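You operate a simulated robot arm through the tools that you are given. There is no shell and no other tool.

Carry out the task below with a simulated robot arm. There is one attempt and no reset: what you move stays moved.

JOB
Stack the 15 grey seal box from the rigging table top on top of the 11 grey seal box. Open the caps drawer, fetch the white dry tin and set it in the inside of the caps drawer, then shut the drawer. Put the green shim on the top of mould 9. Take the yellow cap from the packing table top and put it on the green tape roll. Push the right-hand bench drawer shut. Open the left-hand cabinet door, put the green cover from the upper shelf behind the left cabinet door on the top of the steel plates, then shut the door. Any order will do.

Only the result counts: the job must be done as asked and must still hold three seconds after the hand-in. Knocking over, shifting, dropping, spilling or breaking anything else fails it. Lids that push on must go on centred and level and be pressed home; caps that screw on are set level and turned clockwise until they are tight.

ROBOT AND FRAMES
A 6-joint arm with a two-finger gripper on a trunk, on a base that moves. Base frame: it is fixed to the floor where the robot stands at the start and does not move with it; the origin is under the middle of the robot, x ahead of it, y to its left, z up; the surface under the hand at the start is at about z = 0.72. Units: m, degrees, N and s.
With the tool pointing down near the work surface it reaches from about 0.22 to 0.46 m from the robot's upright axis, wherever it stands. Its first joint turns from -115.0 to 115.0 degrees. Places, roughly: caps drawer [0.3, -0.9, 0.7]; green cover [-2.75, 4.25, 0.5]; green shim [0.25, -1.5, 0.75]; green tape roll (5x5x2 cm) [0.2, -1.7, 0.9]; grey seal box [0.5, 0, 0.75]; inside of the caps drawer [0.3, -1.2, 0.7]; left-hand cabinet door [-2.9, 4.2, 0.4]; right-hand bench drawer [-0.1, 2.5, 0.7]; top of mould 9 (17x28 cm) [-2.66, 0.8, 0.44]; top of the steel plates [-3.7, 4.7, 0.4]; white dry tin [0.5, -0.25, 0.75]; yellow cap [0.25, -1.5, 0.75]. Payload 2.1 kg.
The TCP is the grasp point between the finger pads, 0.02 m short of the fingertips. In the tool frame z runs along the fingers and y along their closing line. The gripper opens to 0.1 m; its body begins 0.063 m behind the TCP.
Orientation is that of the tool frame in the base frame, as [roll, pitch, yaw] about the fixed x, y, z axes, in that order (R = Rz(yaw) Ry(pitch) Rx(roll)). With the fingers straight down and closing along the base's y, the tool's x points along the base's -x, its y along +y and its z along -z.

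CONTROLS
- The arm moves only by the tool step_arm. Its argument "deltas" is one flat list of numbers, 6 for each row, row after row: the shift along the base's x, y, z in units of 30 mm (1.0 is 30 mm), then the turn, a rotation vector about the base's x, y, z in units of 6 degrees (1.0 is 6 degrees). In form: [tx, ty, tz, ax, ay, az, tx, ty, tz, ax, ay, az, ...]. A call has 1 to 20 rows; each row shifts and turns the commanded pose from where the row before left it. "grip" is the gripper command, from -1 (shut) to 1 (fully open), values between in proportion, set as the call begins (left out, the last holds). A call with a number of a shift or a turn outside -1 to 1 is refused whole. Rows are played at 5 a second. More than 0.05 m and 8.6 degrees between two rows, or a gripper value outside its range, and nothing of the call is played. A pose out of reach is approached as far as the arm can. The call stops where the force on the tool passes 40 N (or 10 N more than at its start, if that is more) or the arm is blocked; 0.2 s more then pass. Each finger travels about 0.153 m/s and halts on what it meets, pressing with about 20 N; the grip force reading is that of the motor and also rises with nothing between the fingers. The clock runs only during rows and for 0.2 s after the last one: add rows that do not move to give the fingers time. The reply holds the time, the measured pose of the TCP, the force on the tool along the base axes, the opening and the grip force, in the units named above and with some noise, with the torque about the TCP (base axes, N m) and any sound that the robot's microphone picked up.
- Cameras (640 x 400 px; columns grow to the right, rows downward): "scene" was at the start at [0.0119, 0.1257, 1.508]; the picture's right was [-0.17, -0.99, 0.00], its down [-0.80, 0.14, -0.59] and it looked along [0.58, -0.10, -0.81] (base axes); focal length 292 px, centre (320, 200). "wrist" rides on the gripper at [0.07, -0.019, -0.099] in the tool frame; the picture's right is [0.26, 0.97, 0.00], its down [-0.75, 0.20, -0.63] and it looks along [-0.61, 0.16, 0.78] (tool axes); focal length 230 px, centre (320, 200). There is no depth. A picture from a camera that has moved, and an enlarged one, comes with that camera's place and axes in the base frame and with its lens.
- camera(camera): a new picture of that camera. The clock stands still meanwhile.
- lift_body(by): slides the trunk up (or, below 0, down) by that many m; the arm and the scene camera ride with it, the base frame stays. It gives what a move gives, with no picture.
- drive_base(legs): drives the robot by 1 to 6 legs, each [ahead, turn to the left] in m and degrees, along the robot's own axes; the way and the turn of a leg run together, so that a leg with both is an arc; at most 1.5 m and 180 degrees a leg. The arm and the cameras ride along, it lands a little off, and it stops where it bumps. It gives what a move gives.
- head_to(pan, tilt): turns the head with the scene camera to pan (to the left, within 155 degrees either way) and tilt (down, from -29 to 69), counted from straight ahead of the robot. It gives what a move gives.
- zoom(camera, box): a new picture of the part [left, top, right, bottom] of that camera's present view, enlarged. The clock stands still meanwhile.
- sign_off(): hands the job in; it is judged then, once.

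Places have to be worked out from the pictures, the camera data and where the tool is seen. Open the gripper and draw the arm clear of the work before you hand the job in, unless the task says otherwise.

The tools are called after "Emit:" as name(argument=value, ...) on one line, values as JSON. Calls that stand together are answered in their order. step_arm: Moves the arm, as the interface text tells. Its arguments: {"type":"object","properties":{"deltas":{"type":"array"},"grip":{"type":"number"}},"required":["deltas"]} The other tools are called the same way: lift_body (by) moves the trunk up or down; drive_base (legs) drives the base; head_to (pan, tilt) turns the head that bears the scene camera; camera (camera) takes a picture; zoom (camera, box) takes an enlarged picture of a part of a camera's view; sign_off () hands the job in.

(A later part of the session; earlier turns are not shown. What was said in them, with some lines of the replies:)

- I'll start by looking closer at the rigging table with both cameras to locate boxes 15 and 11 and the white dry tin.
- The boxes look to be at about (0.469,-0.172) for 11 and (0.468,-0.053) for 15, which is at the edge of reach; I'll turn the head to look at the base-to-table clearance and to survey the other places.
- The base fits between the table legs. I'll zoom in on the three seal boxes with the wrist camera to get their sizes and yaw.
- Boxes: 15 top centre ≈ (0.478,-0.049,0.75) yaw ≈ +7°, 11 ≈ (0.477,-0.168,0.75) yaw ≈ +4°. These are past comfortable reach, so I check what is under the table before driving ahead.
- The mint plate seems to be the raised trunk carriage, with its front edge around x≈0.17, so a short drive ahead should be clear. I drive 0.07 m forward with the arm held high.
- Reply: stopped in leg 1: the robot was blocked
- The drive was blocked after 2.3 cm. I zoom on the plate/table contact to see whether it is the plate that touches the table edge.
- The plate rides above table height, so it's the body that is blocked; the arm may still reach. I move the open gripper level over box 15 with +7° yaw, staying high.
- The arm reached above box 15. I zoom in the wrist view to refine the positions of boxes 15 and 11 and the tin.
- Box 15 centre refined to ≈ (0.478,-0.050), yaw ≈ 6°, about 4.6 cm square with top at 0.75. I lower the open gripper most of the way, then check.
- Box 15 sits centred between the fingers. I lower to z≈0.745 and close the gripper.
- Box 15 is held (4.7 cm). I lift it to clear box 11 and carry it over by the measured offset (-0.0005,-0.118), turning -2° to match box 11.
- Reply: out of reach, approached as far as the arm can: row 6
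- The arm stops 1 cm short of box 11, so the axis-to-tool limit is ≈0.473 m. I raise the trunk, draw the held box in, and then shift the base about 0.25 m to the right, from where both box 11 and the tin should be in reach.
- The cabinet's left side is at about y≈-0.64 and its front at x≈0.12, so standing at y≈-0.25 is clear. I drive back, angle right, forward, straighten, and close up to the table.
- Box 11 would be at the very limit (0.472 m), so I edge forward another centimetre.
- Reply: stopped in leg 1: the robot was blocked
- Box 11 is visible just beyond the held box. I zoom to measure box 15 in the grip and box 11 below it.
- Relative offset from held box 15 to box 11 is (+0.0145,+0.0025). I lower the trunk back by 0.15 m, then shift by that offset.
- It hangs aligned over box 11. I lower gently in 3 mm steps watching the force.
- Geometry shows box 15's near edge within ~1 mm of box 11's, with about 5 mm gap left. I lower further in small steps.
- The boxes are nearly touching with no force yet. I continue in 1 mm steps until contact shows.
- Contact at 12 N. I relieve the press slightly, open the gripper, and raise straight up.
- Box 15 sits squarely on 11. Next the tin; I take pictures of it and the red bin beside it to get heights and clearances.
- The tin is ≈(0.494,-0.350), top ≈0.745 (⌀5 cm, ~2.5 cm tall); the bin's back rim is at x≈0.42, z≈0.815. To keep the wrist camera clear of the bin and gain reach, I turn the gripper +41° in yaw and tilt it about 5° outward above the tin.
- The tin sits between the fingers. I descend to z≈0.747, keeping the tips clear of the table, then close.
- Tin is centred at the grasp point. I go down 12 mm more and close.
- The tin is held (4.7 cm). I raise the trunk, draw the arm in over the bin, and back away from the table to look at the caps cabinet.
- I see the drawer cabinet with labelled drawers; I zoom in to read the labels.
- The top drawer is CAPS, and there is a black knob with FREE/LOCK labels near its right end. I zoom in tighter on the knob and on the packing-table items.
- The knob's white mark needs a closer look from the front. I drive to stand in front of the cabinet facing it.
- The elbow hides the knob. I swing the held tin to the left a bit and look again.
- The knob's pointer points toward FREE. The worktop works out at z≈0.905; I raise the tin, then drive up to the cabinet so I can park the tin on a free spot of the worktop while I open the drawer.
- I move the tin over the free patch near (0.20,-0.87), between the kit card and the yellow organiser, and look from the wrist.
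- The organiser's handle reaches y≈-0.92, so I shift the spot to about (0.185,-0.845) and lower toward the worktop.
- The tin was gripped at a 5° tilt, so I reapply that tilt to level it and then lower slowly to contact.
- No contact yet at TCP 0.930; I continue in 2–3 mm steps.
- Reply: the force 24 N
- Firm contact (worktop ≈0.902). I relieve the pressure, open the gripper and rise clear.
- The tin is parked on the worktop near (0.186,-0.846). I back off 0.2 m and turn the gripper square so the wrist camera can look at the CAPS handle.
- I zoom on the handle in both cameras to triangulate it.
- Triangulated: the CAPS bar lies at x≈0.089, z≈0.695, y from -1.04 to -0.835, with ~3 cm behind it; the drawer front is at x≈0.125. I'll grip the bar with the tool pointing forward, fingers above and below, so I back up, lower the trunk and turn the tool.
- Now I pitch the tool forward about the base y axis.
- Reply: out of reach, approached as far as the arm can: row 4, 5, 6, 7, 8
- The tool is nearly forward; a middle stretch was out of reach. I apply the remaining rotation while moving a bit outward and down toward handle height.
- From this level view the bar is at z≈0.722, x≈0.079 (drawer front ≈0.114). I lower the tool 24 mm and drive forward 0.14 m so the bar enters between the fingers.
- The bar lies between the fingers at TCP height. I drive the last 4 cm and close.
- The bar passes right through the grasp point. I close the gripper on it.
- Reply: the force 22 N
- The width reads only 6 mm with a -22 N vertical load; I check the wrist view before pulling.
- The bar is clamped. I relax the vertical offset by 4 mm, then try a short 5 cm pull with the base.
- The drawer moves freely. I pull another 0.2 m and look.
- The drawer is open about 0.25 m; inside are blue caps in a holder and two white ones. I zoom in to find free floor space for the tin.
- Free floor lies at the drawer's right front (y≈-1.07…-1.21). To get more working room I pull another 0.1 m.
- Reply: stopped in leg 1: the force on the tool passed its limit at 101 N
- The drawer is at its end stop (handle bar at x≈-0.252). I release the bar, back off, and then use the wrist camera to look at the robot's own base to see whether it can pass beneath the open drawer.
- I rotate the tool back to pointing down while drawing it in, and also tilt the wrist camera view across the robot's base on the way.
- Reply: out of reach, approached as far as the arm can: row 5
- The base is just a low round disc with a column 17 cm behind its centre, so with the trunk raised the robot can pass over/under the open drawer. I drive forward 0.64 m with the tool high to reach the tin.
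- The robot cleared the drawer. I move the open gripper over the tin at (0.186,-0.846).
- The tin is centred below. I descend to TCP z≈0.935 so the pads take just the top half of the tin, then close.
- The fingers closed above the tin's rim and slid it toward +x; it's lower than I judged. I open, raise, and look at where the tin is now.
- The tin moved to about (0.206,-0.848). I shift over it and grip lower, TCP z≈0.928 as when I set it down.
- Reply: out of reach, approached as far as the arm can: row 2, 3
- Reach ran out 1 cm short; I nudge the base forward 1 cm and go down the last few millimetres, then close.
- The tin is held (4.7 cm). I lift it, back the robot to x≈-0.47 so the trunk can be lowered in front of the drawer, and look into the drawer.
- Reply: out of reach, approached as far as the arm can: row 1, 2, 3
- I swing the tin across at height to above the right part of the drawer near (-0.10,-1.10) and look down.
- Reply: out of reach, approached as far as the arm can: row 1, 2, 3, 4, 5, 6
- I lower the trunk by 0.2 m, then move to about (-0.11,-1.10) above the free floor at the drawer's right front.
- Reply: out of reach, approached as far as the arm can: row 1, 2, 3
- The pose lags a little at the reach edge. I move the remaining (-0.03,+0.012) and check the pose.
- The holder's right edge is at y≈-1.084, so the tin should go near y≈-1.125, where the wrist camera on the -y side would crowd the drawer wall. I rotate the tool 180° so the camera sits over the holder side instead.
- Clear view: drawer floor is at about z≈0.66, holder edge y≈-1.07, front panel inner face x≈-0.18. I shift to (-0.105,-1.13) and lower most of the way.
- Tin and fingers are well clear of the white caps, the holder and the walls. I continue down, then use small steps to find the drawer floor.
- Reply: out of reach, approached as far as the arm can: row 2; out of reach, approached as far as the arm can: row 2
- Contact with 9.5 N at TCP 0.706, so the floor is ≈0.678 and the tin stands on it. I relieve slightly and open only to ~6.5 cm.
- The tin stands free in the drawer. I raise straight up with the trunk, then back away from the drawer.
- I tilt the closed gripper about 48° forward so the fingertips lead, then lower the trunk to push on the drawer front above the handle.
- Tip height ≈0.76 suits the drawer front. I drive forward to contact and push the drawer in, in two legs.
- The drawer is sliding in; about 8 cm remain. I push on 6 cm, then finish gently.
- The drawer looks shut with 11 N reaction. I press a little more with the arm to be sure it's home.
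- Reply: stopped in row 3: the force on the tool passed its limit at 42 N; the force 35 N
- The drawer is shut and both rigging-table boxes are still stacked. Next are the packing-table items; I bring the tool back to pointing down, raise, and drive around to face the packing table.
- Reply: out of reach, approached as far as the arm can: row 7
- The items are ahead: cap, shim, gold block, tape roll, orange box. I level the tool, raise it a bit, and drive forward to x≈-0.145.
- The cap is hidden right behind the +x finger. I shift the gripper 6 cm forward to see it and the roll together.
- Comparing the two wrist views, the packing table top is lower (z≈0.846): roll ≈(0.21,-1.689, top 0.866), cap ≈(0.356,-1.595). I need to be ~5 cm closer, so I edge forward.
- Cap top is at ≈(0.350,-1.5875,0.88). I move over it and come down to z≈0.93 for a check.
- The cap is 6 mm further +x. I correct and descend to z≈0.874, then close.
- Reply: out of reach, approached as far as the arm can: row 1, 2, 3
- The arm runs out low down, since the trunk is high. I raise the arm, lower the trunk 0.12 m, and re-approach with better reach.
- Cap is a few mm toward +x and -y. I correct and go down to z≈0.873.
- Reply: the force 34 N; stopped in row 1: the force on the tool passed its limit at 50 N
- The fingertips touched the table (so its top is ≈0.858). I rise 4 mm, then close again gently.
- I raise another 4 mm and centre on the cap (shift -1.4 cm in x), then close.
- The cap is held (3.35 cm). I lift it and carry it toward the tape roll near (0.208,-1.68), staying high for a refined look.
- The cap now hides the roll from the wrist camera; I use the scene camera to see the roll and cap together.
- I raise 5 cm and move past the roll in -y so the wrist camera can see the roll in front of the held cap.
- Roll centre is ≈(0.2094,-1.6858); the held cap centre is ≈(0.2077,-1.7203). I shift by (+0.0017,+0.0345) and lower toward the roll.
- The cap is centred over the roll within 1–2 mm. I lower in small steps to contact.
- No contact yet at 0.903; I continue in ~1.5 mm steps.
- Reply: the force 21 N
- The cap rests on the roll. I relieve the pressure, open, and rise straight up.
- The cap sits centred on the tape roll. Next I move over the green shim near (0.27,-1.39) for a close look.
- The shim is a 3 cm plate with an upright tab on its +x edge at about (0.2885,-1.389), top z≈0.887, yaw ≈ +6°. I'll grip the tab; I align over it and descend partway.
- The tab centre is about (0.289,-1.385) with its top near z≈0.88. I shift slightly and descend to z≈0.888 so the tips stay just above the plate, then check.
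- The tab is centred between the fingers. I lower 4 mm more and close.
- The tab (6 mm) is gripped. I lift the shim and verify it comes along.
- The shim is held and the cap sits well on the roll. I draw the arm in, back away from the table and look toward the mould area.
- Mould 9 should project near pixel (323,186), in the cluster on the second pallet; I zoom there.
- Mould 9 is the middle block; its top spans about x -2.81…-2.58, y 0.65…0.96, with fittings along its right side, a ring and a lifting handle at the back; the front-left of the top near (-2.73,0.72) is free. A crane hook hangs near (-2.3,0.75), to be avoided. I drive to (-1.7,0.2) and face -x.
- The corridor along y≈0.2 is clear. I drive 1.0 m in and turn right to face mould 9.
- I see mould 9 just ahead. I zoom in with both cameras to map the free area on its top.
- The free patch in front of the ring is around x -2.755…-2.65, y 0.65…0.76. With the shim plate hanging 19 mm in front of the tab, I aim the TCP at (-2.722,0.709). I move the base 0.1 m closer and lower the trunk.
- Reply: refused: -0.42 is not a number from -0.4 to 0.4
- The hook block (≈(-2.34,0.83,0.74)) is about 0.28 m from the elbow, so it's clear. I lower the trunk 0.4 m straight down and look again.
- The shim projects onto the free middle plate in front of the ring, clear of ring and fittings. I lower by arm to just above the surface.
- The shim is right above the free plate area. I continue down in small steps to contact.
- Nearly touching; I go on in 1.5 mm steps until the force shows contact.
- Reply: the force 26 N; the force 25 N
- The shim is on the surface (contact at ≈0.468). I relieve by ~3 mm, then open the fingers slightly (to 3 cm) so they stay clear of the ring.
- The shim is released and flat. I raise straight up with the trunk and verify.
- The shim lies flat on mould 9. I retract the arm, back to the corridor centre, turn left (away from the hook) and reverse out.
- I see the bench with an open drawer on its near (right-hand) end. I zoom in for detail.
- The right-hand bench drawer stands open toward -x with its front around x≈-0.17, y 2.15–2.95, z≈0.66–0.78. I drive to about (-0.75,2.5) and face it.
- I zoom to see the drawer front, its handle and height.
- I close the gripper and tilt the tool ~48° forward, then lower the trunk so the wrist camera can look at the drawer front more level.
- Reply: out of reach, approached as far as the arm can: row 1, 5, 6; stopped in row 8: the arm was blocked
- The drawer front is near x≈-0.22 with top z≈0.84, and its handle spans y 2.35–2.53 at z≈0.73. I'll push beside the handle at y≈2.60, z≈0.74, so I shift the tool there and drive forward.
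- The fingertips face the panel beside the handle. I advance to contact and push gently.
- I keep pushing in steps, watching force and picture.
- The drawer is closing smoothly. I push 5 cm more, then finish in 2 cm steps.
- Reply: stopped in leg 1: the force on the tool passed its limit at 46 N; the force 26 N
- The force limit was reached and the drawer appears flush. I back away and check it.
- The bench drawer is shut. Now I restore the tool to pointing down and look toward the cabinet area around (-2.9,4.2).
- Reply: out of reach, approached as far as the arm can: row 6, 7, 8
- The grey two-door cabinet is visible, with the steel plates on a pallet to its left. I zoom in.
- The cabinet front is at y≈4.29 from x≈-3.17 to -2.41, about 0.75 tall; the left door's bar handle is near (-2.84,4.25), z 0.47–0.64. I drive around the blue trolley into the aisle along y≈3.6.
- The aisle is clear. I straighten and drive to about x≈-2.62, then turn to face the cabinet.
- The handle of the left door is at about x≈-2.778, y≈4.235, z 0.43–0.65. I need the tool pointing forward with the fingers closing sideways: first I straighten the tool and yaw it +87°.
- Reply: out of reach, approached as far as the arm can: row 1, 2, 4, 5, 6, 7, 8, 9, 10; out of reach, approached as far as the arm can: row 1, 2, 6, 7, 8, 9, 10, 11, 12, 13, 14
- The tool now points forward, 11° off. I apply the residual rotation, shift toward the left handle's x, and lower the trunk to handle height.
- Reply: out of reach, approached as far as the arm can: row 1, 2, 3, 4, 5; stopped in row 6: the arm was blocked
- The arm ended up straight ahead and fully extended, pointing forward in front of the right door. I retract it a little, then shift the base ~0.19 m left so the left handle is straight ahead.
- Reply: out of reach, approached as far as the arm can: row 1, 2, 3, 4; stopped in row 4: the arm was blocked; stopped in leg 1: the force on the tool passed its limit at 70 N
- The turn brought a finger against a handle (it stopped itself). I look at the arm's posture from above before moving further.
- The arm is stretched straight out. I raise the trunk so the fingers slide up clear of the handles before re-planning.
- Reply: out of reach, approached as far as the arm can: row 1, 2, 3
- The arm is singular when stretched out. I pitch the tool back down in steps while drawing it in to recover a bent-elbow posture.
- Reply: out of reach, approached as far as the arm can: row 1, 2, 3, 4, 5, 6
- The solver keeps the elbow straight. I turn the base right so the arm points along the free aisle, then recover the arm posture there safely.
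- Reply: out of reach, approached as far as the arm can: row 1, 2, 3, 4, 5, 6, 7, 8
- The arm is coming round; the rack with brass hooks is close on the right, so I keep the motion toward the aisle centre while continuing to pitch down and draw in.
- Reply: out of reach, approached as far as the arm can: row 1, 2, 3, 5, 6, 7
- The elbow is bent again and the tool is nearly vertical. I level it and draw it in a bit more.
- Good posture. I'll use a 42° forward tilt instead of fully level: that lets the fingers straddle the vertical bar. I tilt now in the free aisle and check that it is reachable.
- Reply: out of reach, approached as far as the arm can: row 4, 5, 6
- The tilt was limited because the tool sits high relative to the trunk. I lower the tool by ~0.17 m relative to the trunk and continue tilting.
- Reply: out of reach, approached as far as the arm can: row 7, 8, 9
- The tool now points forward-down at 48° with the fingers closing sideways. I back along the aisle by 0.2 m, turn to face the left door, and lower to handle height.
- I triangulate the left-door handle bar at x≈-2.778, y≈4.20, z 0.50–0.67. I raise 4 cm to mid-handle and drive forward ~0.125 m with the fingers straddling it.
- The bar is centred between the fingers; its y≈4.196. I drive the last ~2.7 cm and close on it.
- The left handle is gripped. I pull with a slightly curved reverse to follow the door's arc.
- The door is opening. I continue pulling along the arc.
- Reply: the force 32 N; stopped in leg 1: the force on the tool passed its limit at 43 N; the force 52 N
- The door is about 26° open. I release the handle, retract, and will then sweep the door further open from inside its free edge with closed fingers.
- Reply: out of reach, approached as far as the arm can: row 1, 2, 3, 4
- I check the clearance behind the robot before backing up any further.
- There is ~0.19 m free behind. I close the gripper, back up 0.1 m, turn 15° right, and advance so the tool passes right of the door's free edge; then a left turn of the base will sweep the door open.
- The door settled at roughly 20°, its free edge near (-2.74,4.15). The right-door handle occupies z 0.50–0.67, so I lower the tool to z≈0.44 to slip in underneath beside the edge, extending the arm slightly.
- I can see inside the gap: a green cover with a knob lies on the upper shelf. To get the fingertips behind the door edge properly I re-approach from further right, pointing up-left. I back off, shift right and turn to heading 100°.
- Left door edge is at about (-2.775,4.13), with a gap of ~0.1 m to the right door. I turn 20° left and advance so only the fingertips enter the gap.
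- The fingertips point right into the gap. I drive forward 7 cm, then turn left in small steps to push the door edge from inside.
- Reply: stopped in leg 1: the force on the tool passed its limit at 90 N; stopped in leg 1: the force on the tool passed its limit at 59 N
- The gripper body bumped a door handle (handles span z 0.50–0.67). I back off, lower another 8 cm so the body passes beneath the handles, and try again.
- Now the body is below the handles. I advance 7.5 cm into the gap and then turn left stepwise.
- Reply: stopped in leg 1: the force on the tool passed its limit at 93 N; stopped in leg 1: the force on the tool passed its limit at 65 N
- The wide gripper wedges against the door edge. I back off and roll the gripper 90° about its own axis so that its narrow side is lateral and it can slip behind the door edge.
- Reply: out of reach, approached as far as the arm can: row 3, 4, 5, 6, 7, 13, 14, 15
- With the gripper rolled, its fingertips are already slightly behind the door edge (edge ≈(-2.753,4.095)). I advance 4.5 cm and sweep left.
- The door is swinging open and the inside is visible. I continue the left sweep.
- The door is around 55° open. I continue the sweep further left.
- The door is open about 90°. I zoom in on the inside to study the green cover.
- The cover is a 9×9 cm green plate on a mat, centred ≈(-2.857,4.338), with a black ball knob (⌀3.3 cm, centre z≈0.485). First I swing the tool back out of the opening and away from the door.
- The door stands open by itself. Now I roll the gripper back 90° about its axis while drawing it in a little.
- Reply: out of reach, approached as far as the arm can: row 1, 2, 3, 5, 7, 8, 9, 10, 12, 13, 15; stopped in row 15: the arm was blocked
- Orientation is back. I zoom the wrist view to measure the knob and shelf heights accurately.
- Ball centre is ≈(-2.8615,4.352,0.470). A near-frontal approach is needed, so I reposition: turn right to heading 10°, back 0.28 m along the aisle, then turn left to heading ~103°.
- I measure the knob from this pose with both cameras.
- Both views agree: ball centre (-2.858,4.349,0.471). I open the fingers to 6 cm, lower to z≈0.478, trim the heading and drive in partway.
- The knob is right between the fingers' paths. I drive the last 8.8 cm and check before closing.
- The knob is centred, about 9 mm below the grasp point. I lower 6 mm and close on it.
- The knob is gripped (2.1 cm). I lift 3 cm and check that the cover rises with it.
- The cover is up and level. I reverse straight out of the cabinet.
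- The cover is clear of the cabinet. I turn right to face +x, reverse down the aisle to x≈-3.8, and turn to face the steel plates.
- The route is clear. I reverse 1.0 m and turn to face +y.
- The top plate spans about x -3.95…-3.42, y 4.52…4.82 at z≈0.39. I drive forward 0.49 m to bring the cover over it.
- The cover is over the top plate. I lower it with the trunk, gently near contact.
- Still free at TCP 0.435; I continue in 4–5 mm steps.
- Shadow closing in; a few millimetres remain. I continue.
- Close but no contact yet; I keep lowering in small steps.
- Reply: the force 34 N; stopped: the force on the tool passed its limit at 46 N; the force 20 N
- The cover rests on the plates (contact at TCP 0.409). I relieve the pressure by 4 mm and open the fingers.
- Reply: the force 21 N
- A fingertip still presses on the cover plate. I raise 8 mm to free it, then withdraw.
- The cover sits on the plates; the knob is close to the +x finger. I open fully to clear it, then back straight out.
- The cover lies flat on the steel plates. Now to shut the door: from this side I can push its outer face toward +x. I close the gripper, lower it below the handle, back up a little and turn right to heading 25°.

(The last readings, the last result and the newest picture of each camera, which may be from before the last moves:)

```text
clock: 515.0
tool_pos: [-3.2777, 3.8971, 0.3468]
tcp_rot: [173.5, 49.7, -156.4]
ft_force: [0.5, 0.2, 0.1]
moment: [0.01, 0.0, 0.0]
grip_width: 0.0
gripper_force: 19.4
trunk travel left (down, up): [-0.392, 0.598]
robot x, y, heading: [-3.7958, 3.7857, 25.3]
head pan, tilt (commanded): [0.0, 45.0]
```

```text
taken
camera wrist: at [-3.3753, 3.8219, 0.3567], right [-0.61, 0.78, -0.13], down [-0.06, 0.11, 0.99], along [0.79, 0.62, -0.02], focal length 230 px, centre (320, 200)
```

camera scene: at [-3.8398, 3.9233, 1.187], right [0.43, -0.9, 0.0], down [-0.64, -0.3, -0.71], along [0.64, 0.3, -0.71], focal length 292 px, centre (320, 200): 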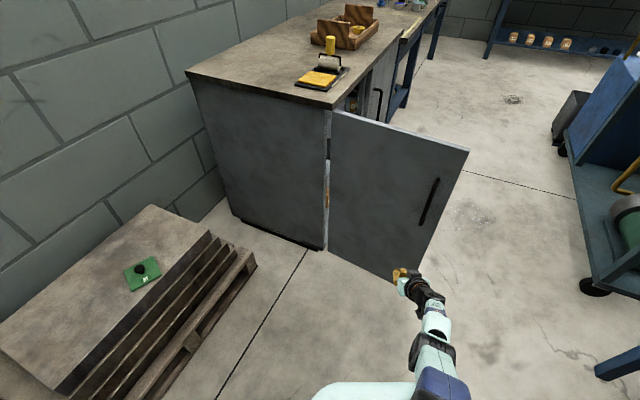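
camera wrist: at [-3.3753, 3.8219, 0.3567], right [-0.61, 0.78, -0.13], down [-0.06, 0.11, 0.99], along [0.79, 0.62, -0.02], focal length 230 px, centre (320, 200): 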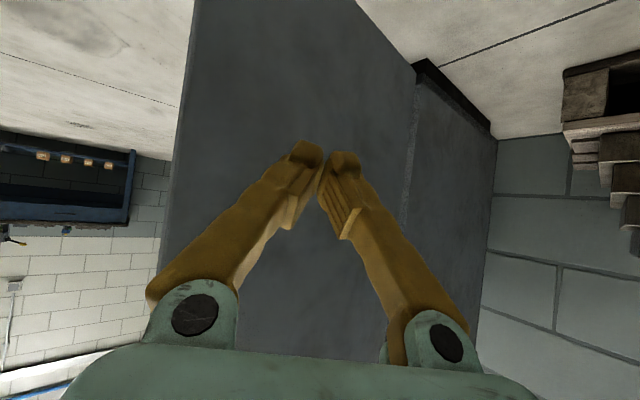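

The door's outer face is straight ahead. I drive forward, pushing it closed in stages.

Emit:
drive_base(legs=[[0.22, 0]])

Emit:
camera(camera="scene")

Emit:
drive_base(legs=[[0.18, 0]])

Emit:
camera(camera="scene")

```text
clock: 516.7
tool_pos: [-3.0792, 3.9925, 0.3456]
tcp_rot: [173.5, 49.8, -156.1]
ft_force: [-0.5, -0.3, -0.6]
moment: [0.01, -0.01, 0.01]
grip_width: 0.0002
gripper_force: 20.0
trunk travel left (down, up): [-0.392, 0.598]
robot x, y, heading: [-3.5995, 3.8804, 25.4]
head pan, tilt (commanded): [0.0, 45.0]
```

```text
taken
camera scene: at [-3.6409, 4.0175, 1.187], right [0.43, -0.9, 0.0], down [-0.64, -0.3, -0.71], along [0.64, 0.3, -0.71], focal length 292 px, centre (320, 200)
```

scene: 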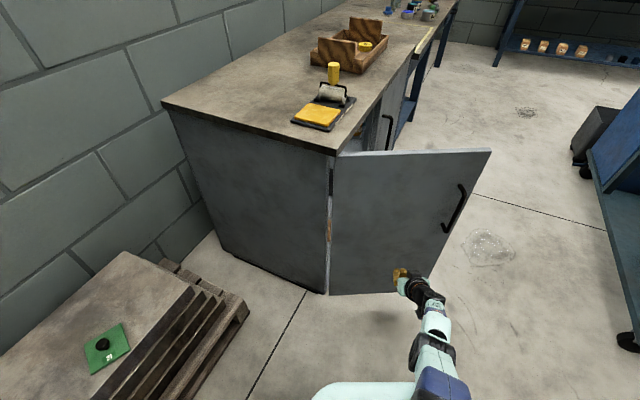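

```text
clock: 518.2
tool_pos: [-2.9177, 4.0685, 0.3468]
tcp_rot: [173.5, 49.8, -156.3]
ft_force: [0.4, -0.6, -0.5]
moment: [0.0, 0.02, 0.0]
grip_width: 0.0
gripper_force: 20.5
trunk travel left (down, up): [-0.392, 0.598]
robot x, y, heading: [-3.4388, 3.9582, 25.3]
head pan, tilt (commanded): [0.0, 45.0]
```

```text
taken
camera scene: at [-3.4786, 4.0943, 1.187], right [0.43, -0.9, 0.0], down [-0.64, -0.3, -0.71], along [0.64, 0.3, -0.71], focal length 292 px, centre (320, 200)
```

scene: 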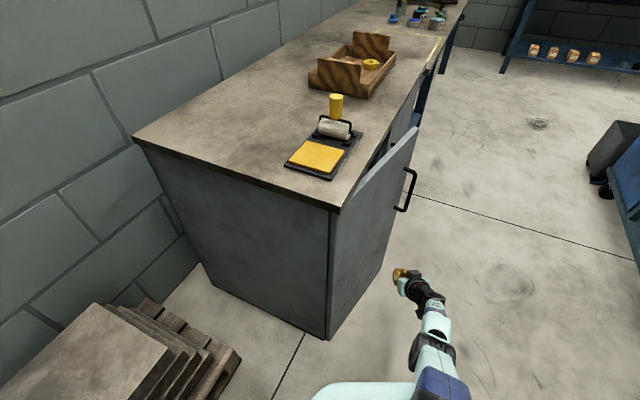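

The door has swung to about 30°. Now I turn left so the fingertips press it shut from the front.

Emit:
drive_base(legs=[[0, 12]])

Emit:
camera(camera="scene")

Emit:
drive_base(legs=[[0, 4]])

Emit:
camera(camera="scene")

```text
clock: 519.3
tool_pos: [-2.9505, 4.1737, 0.3464]
tcp_rot: [173.6, 49.8, -144.3]
ft_force: [0.1, 0.6, -0.5]
moment: [0.0, -0.02, -0.02]
grip_width: 0.0
gripper_force: 19.8
trunk travel left (down, up): [-0.392, 0.598]
robot x, y, heading: [-3.4376, 3.9566, 37.2]
head pan, tilt (commanded): [0.0, 45.0]
```

```text
taken
camera scene: at [-3.5063, 4.0828, 1.187], right [0.61, -0.8, 0.0], down [-0.56, -0.43, -0.71], along [0.56, 0.43, -0.71], focal length 292 px, centre (320, 200)
```

scene: 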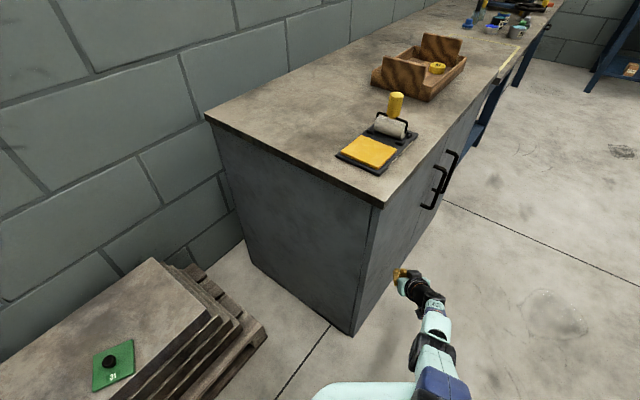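

```text
clock: 520.2
tool_pos: [-2.965, 4.2028, 0.3459]
tcp_rot: [173.7, 49.9, -140.8]
ft_force: [8.5, -35.9, 0.1]
moment: [0.0, 0.0, -0.22]
grip_width: 0.0
gripper_force: 19.6
trunk travel left (down, up): [-0.392, 0.598]
robot x, y, heading: [-3.4353, 3.9548, 41.1]
head pan, tilt (commanded): [0.0, 45.0]
```

```text
taken
camera scene: at [-3.5133, 4.0746, 1.1874], right [0.66, -0.75, 0.0], down [-0.53, -0.46, -0.71], along [0.53, 0.47, -0.71], focal length 292 px, centre (320, 200)
```

scene: 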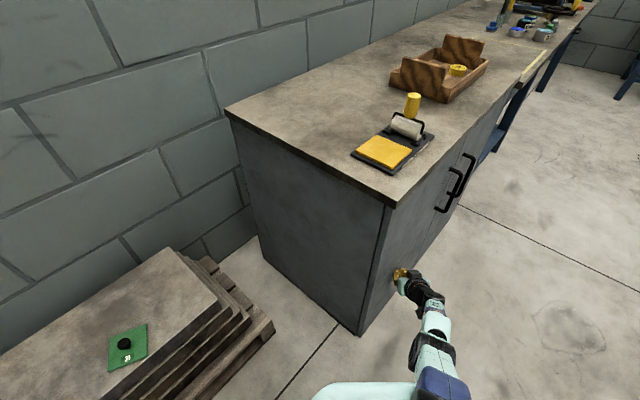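

The tool presses the door with 36 N and it looks flush. I turn back right and verify the door stays shut from the front.

Emit:
drive_base(legs=[[0, -25], [-0.25, 0]])

Emit:
head_to(pan=0, tilt=35)

Emit:
camera(camera="scene")

Emit:
zoom(camera="scene", box=[120, 60, 440, 260])

```text
clock: 523.3
tool_pos: [-3.1447, 3.9135, 0.3457]
tcp_rot: [174.0, 49.7, -165.5]
ft_force: [0.3, 0.4, -0.1]
moment: [0.01, -0.03, 0.0]
grip_width: 0.0003
gripper_force: 19.7
trunk travel left (down, up): [-0.392, 0.598]
robot x, y, heading: [-3.6761, 3.8892, 16.0]
head pan, tilt (commanded): [0.0, 45.0]
```

```text
clock: 524.0
tool_pos: [-3.1453, 3.9129, 0.347]
tcp_rot: [174.0, 49.8, -165.6]
ft_force: [0.1, -0.4, 0.4]
moment: [0.0, -0.03, 0.0]
grip_width: 0.0
gripper_force: 19.8
trunk travel left (down, up): [-0.392, 0.598]
robot x, y, heading: [-3.6783, 3.8887, 15.8]
head pan, tilt (commanded): [0.0, 35.0]
```

```text
taken
camera scene: at [-3.6896, 4.0323, 1.2017], right [0.28, -0.96, 0.0], down [-0.55, -0.16, -0.82], along [0.79, 0.23, -0.57], focal length 292 px, centre (320, 200)
```

scene: 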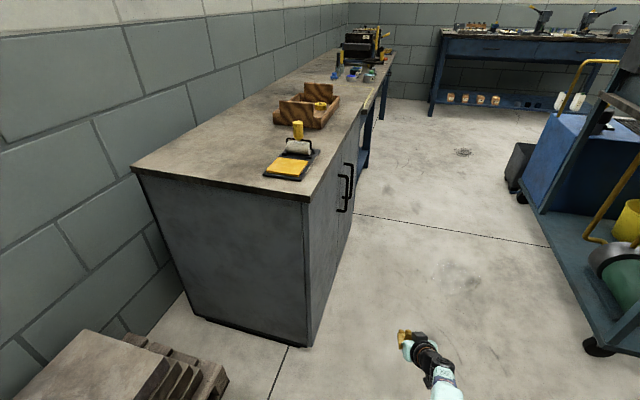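

```text
2.00 times, centred on (280, 160) of scene
camera zoom: at [-3.6896, 4.0323, 1.2017], right [0.28, -0.96, 0.0], down [-0.55, -0.16, -0.82], along [0.79, 0.23, -0.57], focal length 584 px, centre (400, 280)
```

zoom: 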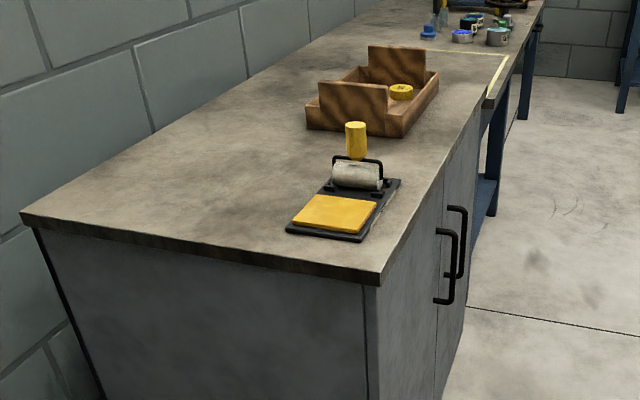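

The door is shut and flush. I open the gripper, keep the arm clear, and take a last look at the cover on the plates.

Emit:
step_arm(deltas=[0, 0, 0, 0, 0, 0, 0, 0, 0, 0, 0, 0, 0, 0, 0, 0, 0, 0], grip=1)

Emit:
head_to(pan=70, tilt=45)

Emit:
camera(camera="scene")

Emit:
drive_base(legs=[[0, -20]])

Emit:
head_to(pan=25, tilt=35)

Emit:
camera(camera="scene")

```text
clock: 524.8
tool_pos: [-3.1445, 3.9127, 0.3457]
tcp_rot: [173.9, 49.8, -165.7]
ft_force: [-0.4, 0.1, 0.3]
moment: [-0.01, -0.01, -0.01]
grip_width: 0.0999
gripper_force: 0.0
trunk travel left (down, up): [-0.392, 0.598]
robot x, y, heading: [-3.6786, 3.8901, 16.1]
head pan, tilt (commanded): [0.0, 35.0]
```

```text
clock: 526.2
tool_pos: [-3.1453, 3.9142, 0.3467]
tcp_rot: [173.8, 49.8, -165.5]
ft_force: [0.4, -0.3, -1.1]
moment: [-0.05, 0.0, 0.04]
grip_width: 0.0998
gripper_force: 0.1
trunk travel left (down, up): [-0.392, 0.598]
robot x, y, heading: [-3.6739, 3.8888, 16.0]
head pan, tilt (commanded): [70.0, 45.0]
```

```text
taken
camera scene: at [-3.7686, 4.0891, 1.187], right [1.0, -0.07, 0.0], down [-0.05, -0.71, -0.71], along [0.05, 0.71, -0.71], focal length 292 px, centre (320, 200)
```

scene: 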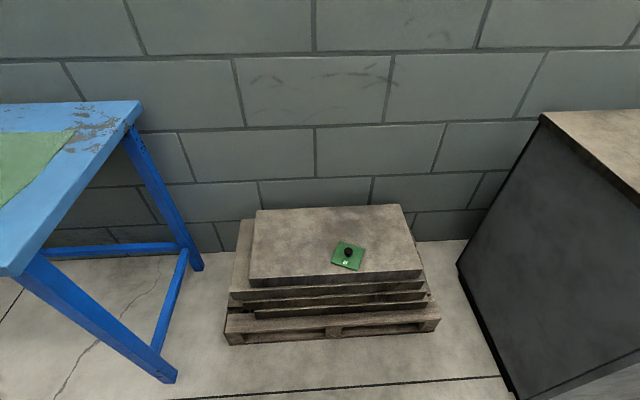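

```text
clock: 527.7
tool_pos: [-3.1693, 3.728, 0.3477]
tcp_rot: [173.9, 49.8, 174.3]
ft_force: [-0.4, 0.1, 1.0]
moment: [0.03, -0.01, 0.0]
grip_width: 0.1001
gripper_force: 0.1
trunk travel left (down, up): [-0.392, 0.598]
robot x, y, heading: [-3.6784, 3.8873, -4.1]
head pan, tilt (commanded): [70.0, 45.0]
```

```text
clock: 528.8
tool_pos: [-3.17, 3.7295, 0.3461]
tcp_rot: [173.9, 49.8, 174.4]
ft_force: [0.3, -0.1, 0.4]
moment: [0.0, 0.02, 0.02]
grip_width: 0.1002
gripper_force: 0.1
trunk travel left (down, up): [-0.392, 0.598]
robot x, y, heading: [-3.6754, 3.8872, -4.2]
head pan, tilt (commanded): [25.0, 35.0]
```

```text
taken
camera scene: at [-3.6456, 4.0654, 1.2018], right [0.36, -0.93, 0.0], down [-0.54, -0.2, -0.82], along [0.77, 0.29, -0.57], focal length 292 px, centre (320, 200)
```

scene: 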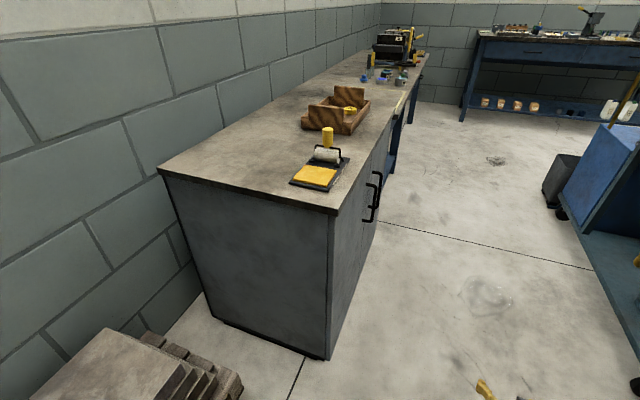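

All six parts are done: box 15 is on box 11, the tin is in the shut caps drawer, the shim is on mould 9, and the cap is on the tape roll. The bench drawer is shut, the cover is on the steel plates and the cabinet door is closed. The gripper is open and clear, so I hand in.

Emit:
sign_off()

```text
The job is handed in.
```

I finished all six parts of the job and handed it in. I haven't seen the judging result.

| Part | State when I last saw it |
|---|---|
| Seal boxes | Box 15 sits squarely on box 11 on the rigging table. |
| White dry tin | Standing at the right front of the caps drawer, which is pushed fully shut. |
| Green shim | Flat on the top of mould 9, in the clear patch in front of the ring. |
| Yellow cap | Resting centred on the green tape roll. |
| Right-hand bench drawer | Shut and flush with the drawer beside it. |
| Green cover | Flat on the steel plates, right of the middle and turned slightly. The left cabinet door is shut and flush. |

A few things did not go cleanly:
- **Contacts:** the base bumped the rigging table at the start. The gripper also hit the cabinet handles and door edge while I was opening the door.
- **Tin and cap:** my first grip on the tin slipped and slid it about 2 cm along the caps cabinet top. The fingertips touched the packing table while picking up the cap. Both were then gripped and placed properly.
- **Cover:** it slid about 1.5 cm on the plates as I released it, but it is well inside the edges.

I did not see anything else knocked over or moved. I did not look back inside the caps drawer after shutting it, but it closed without resistance.
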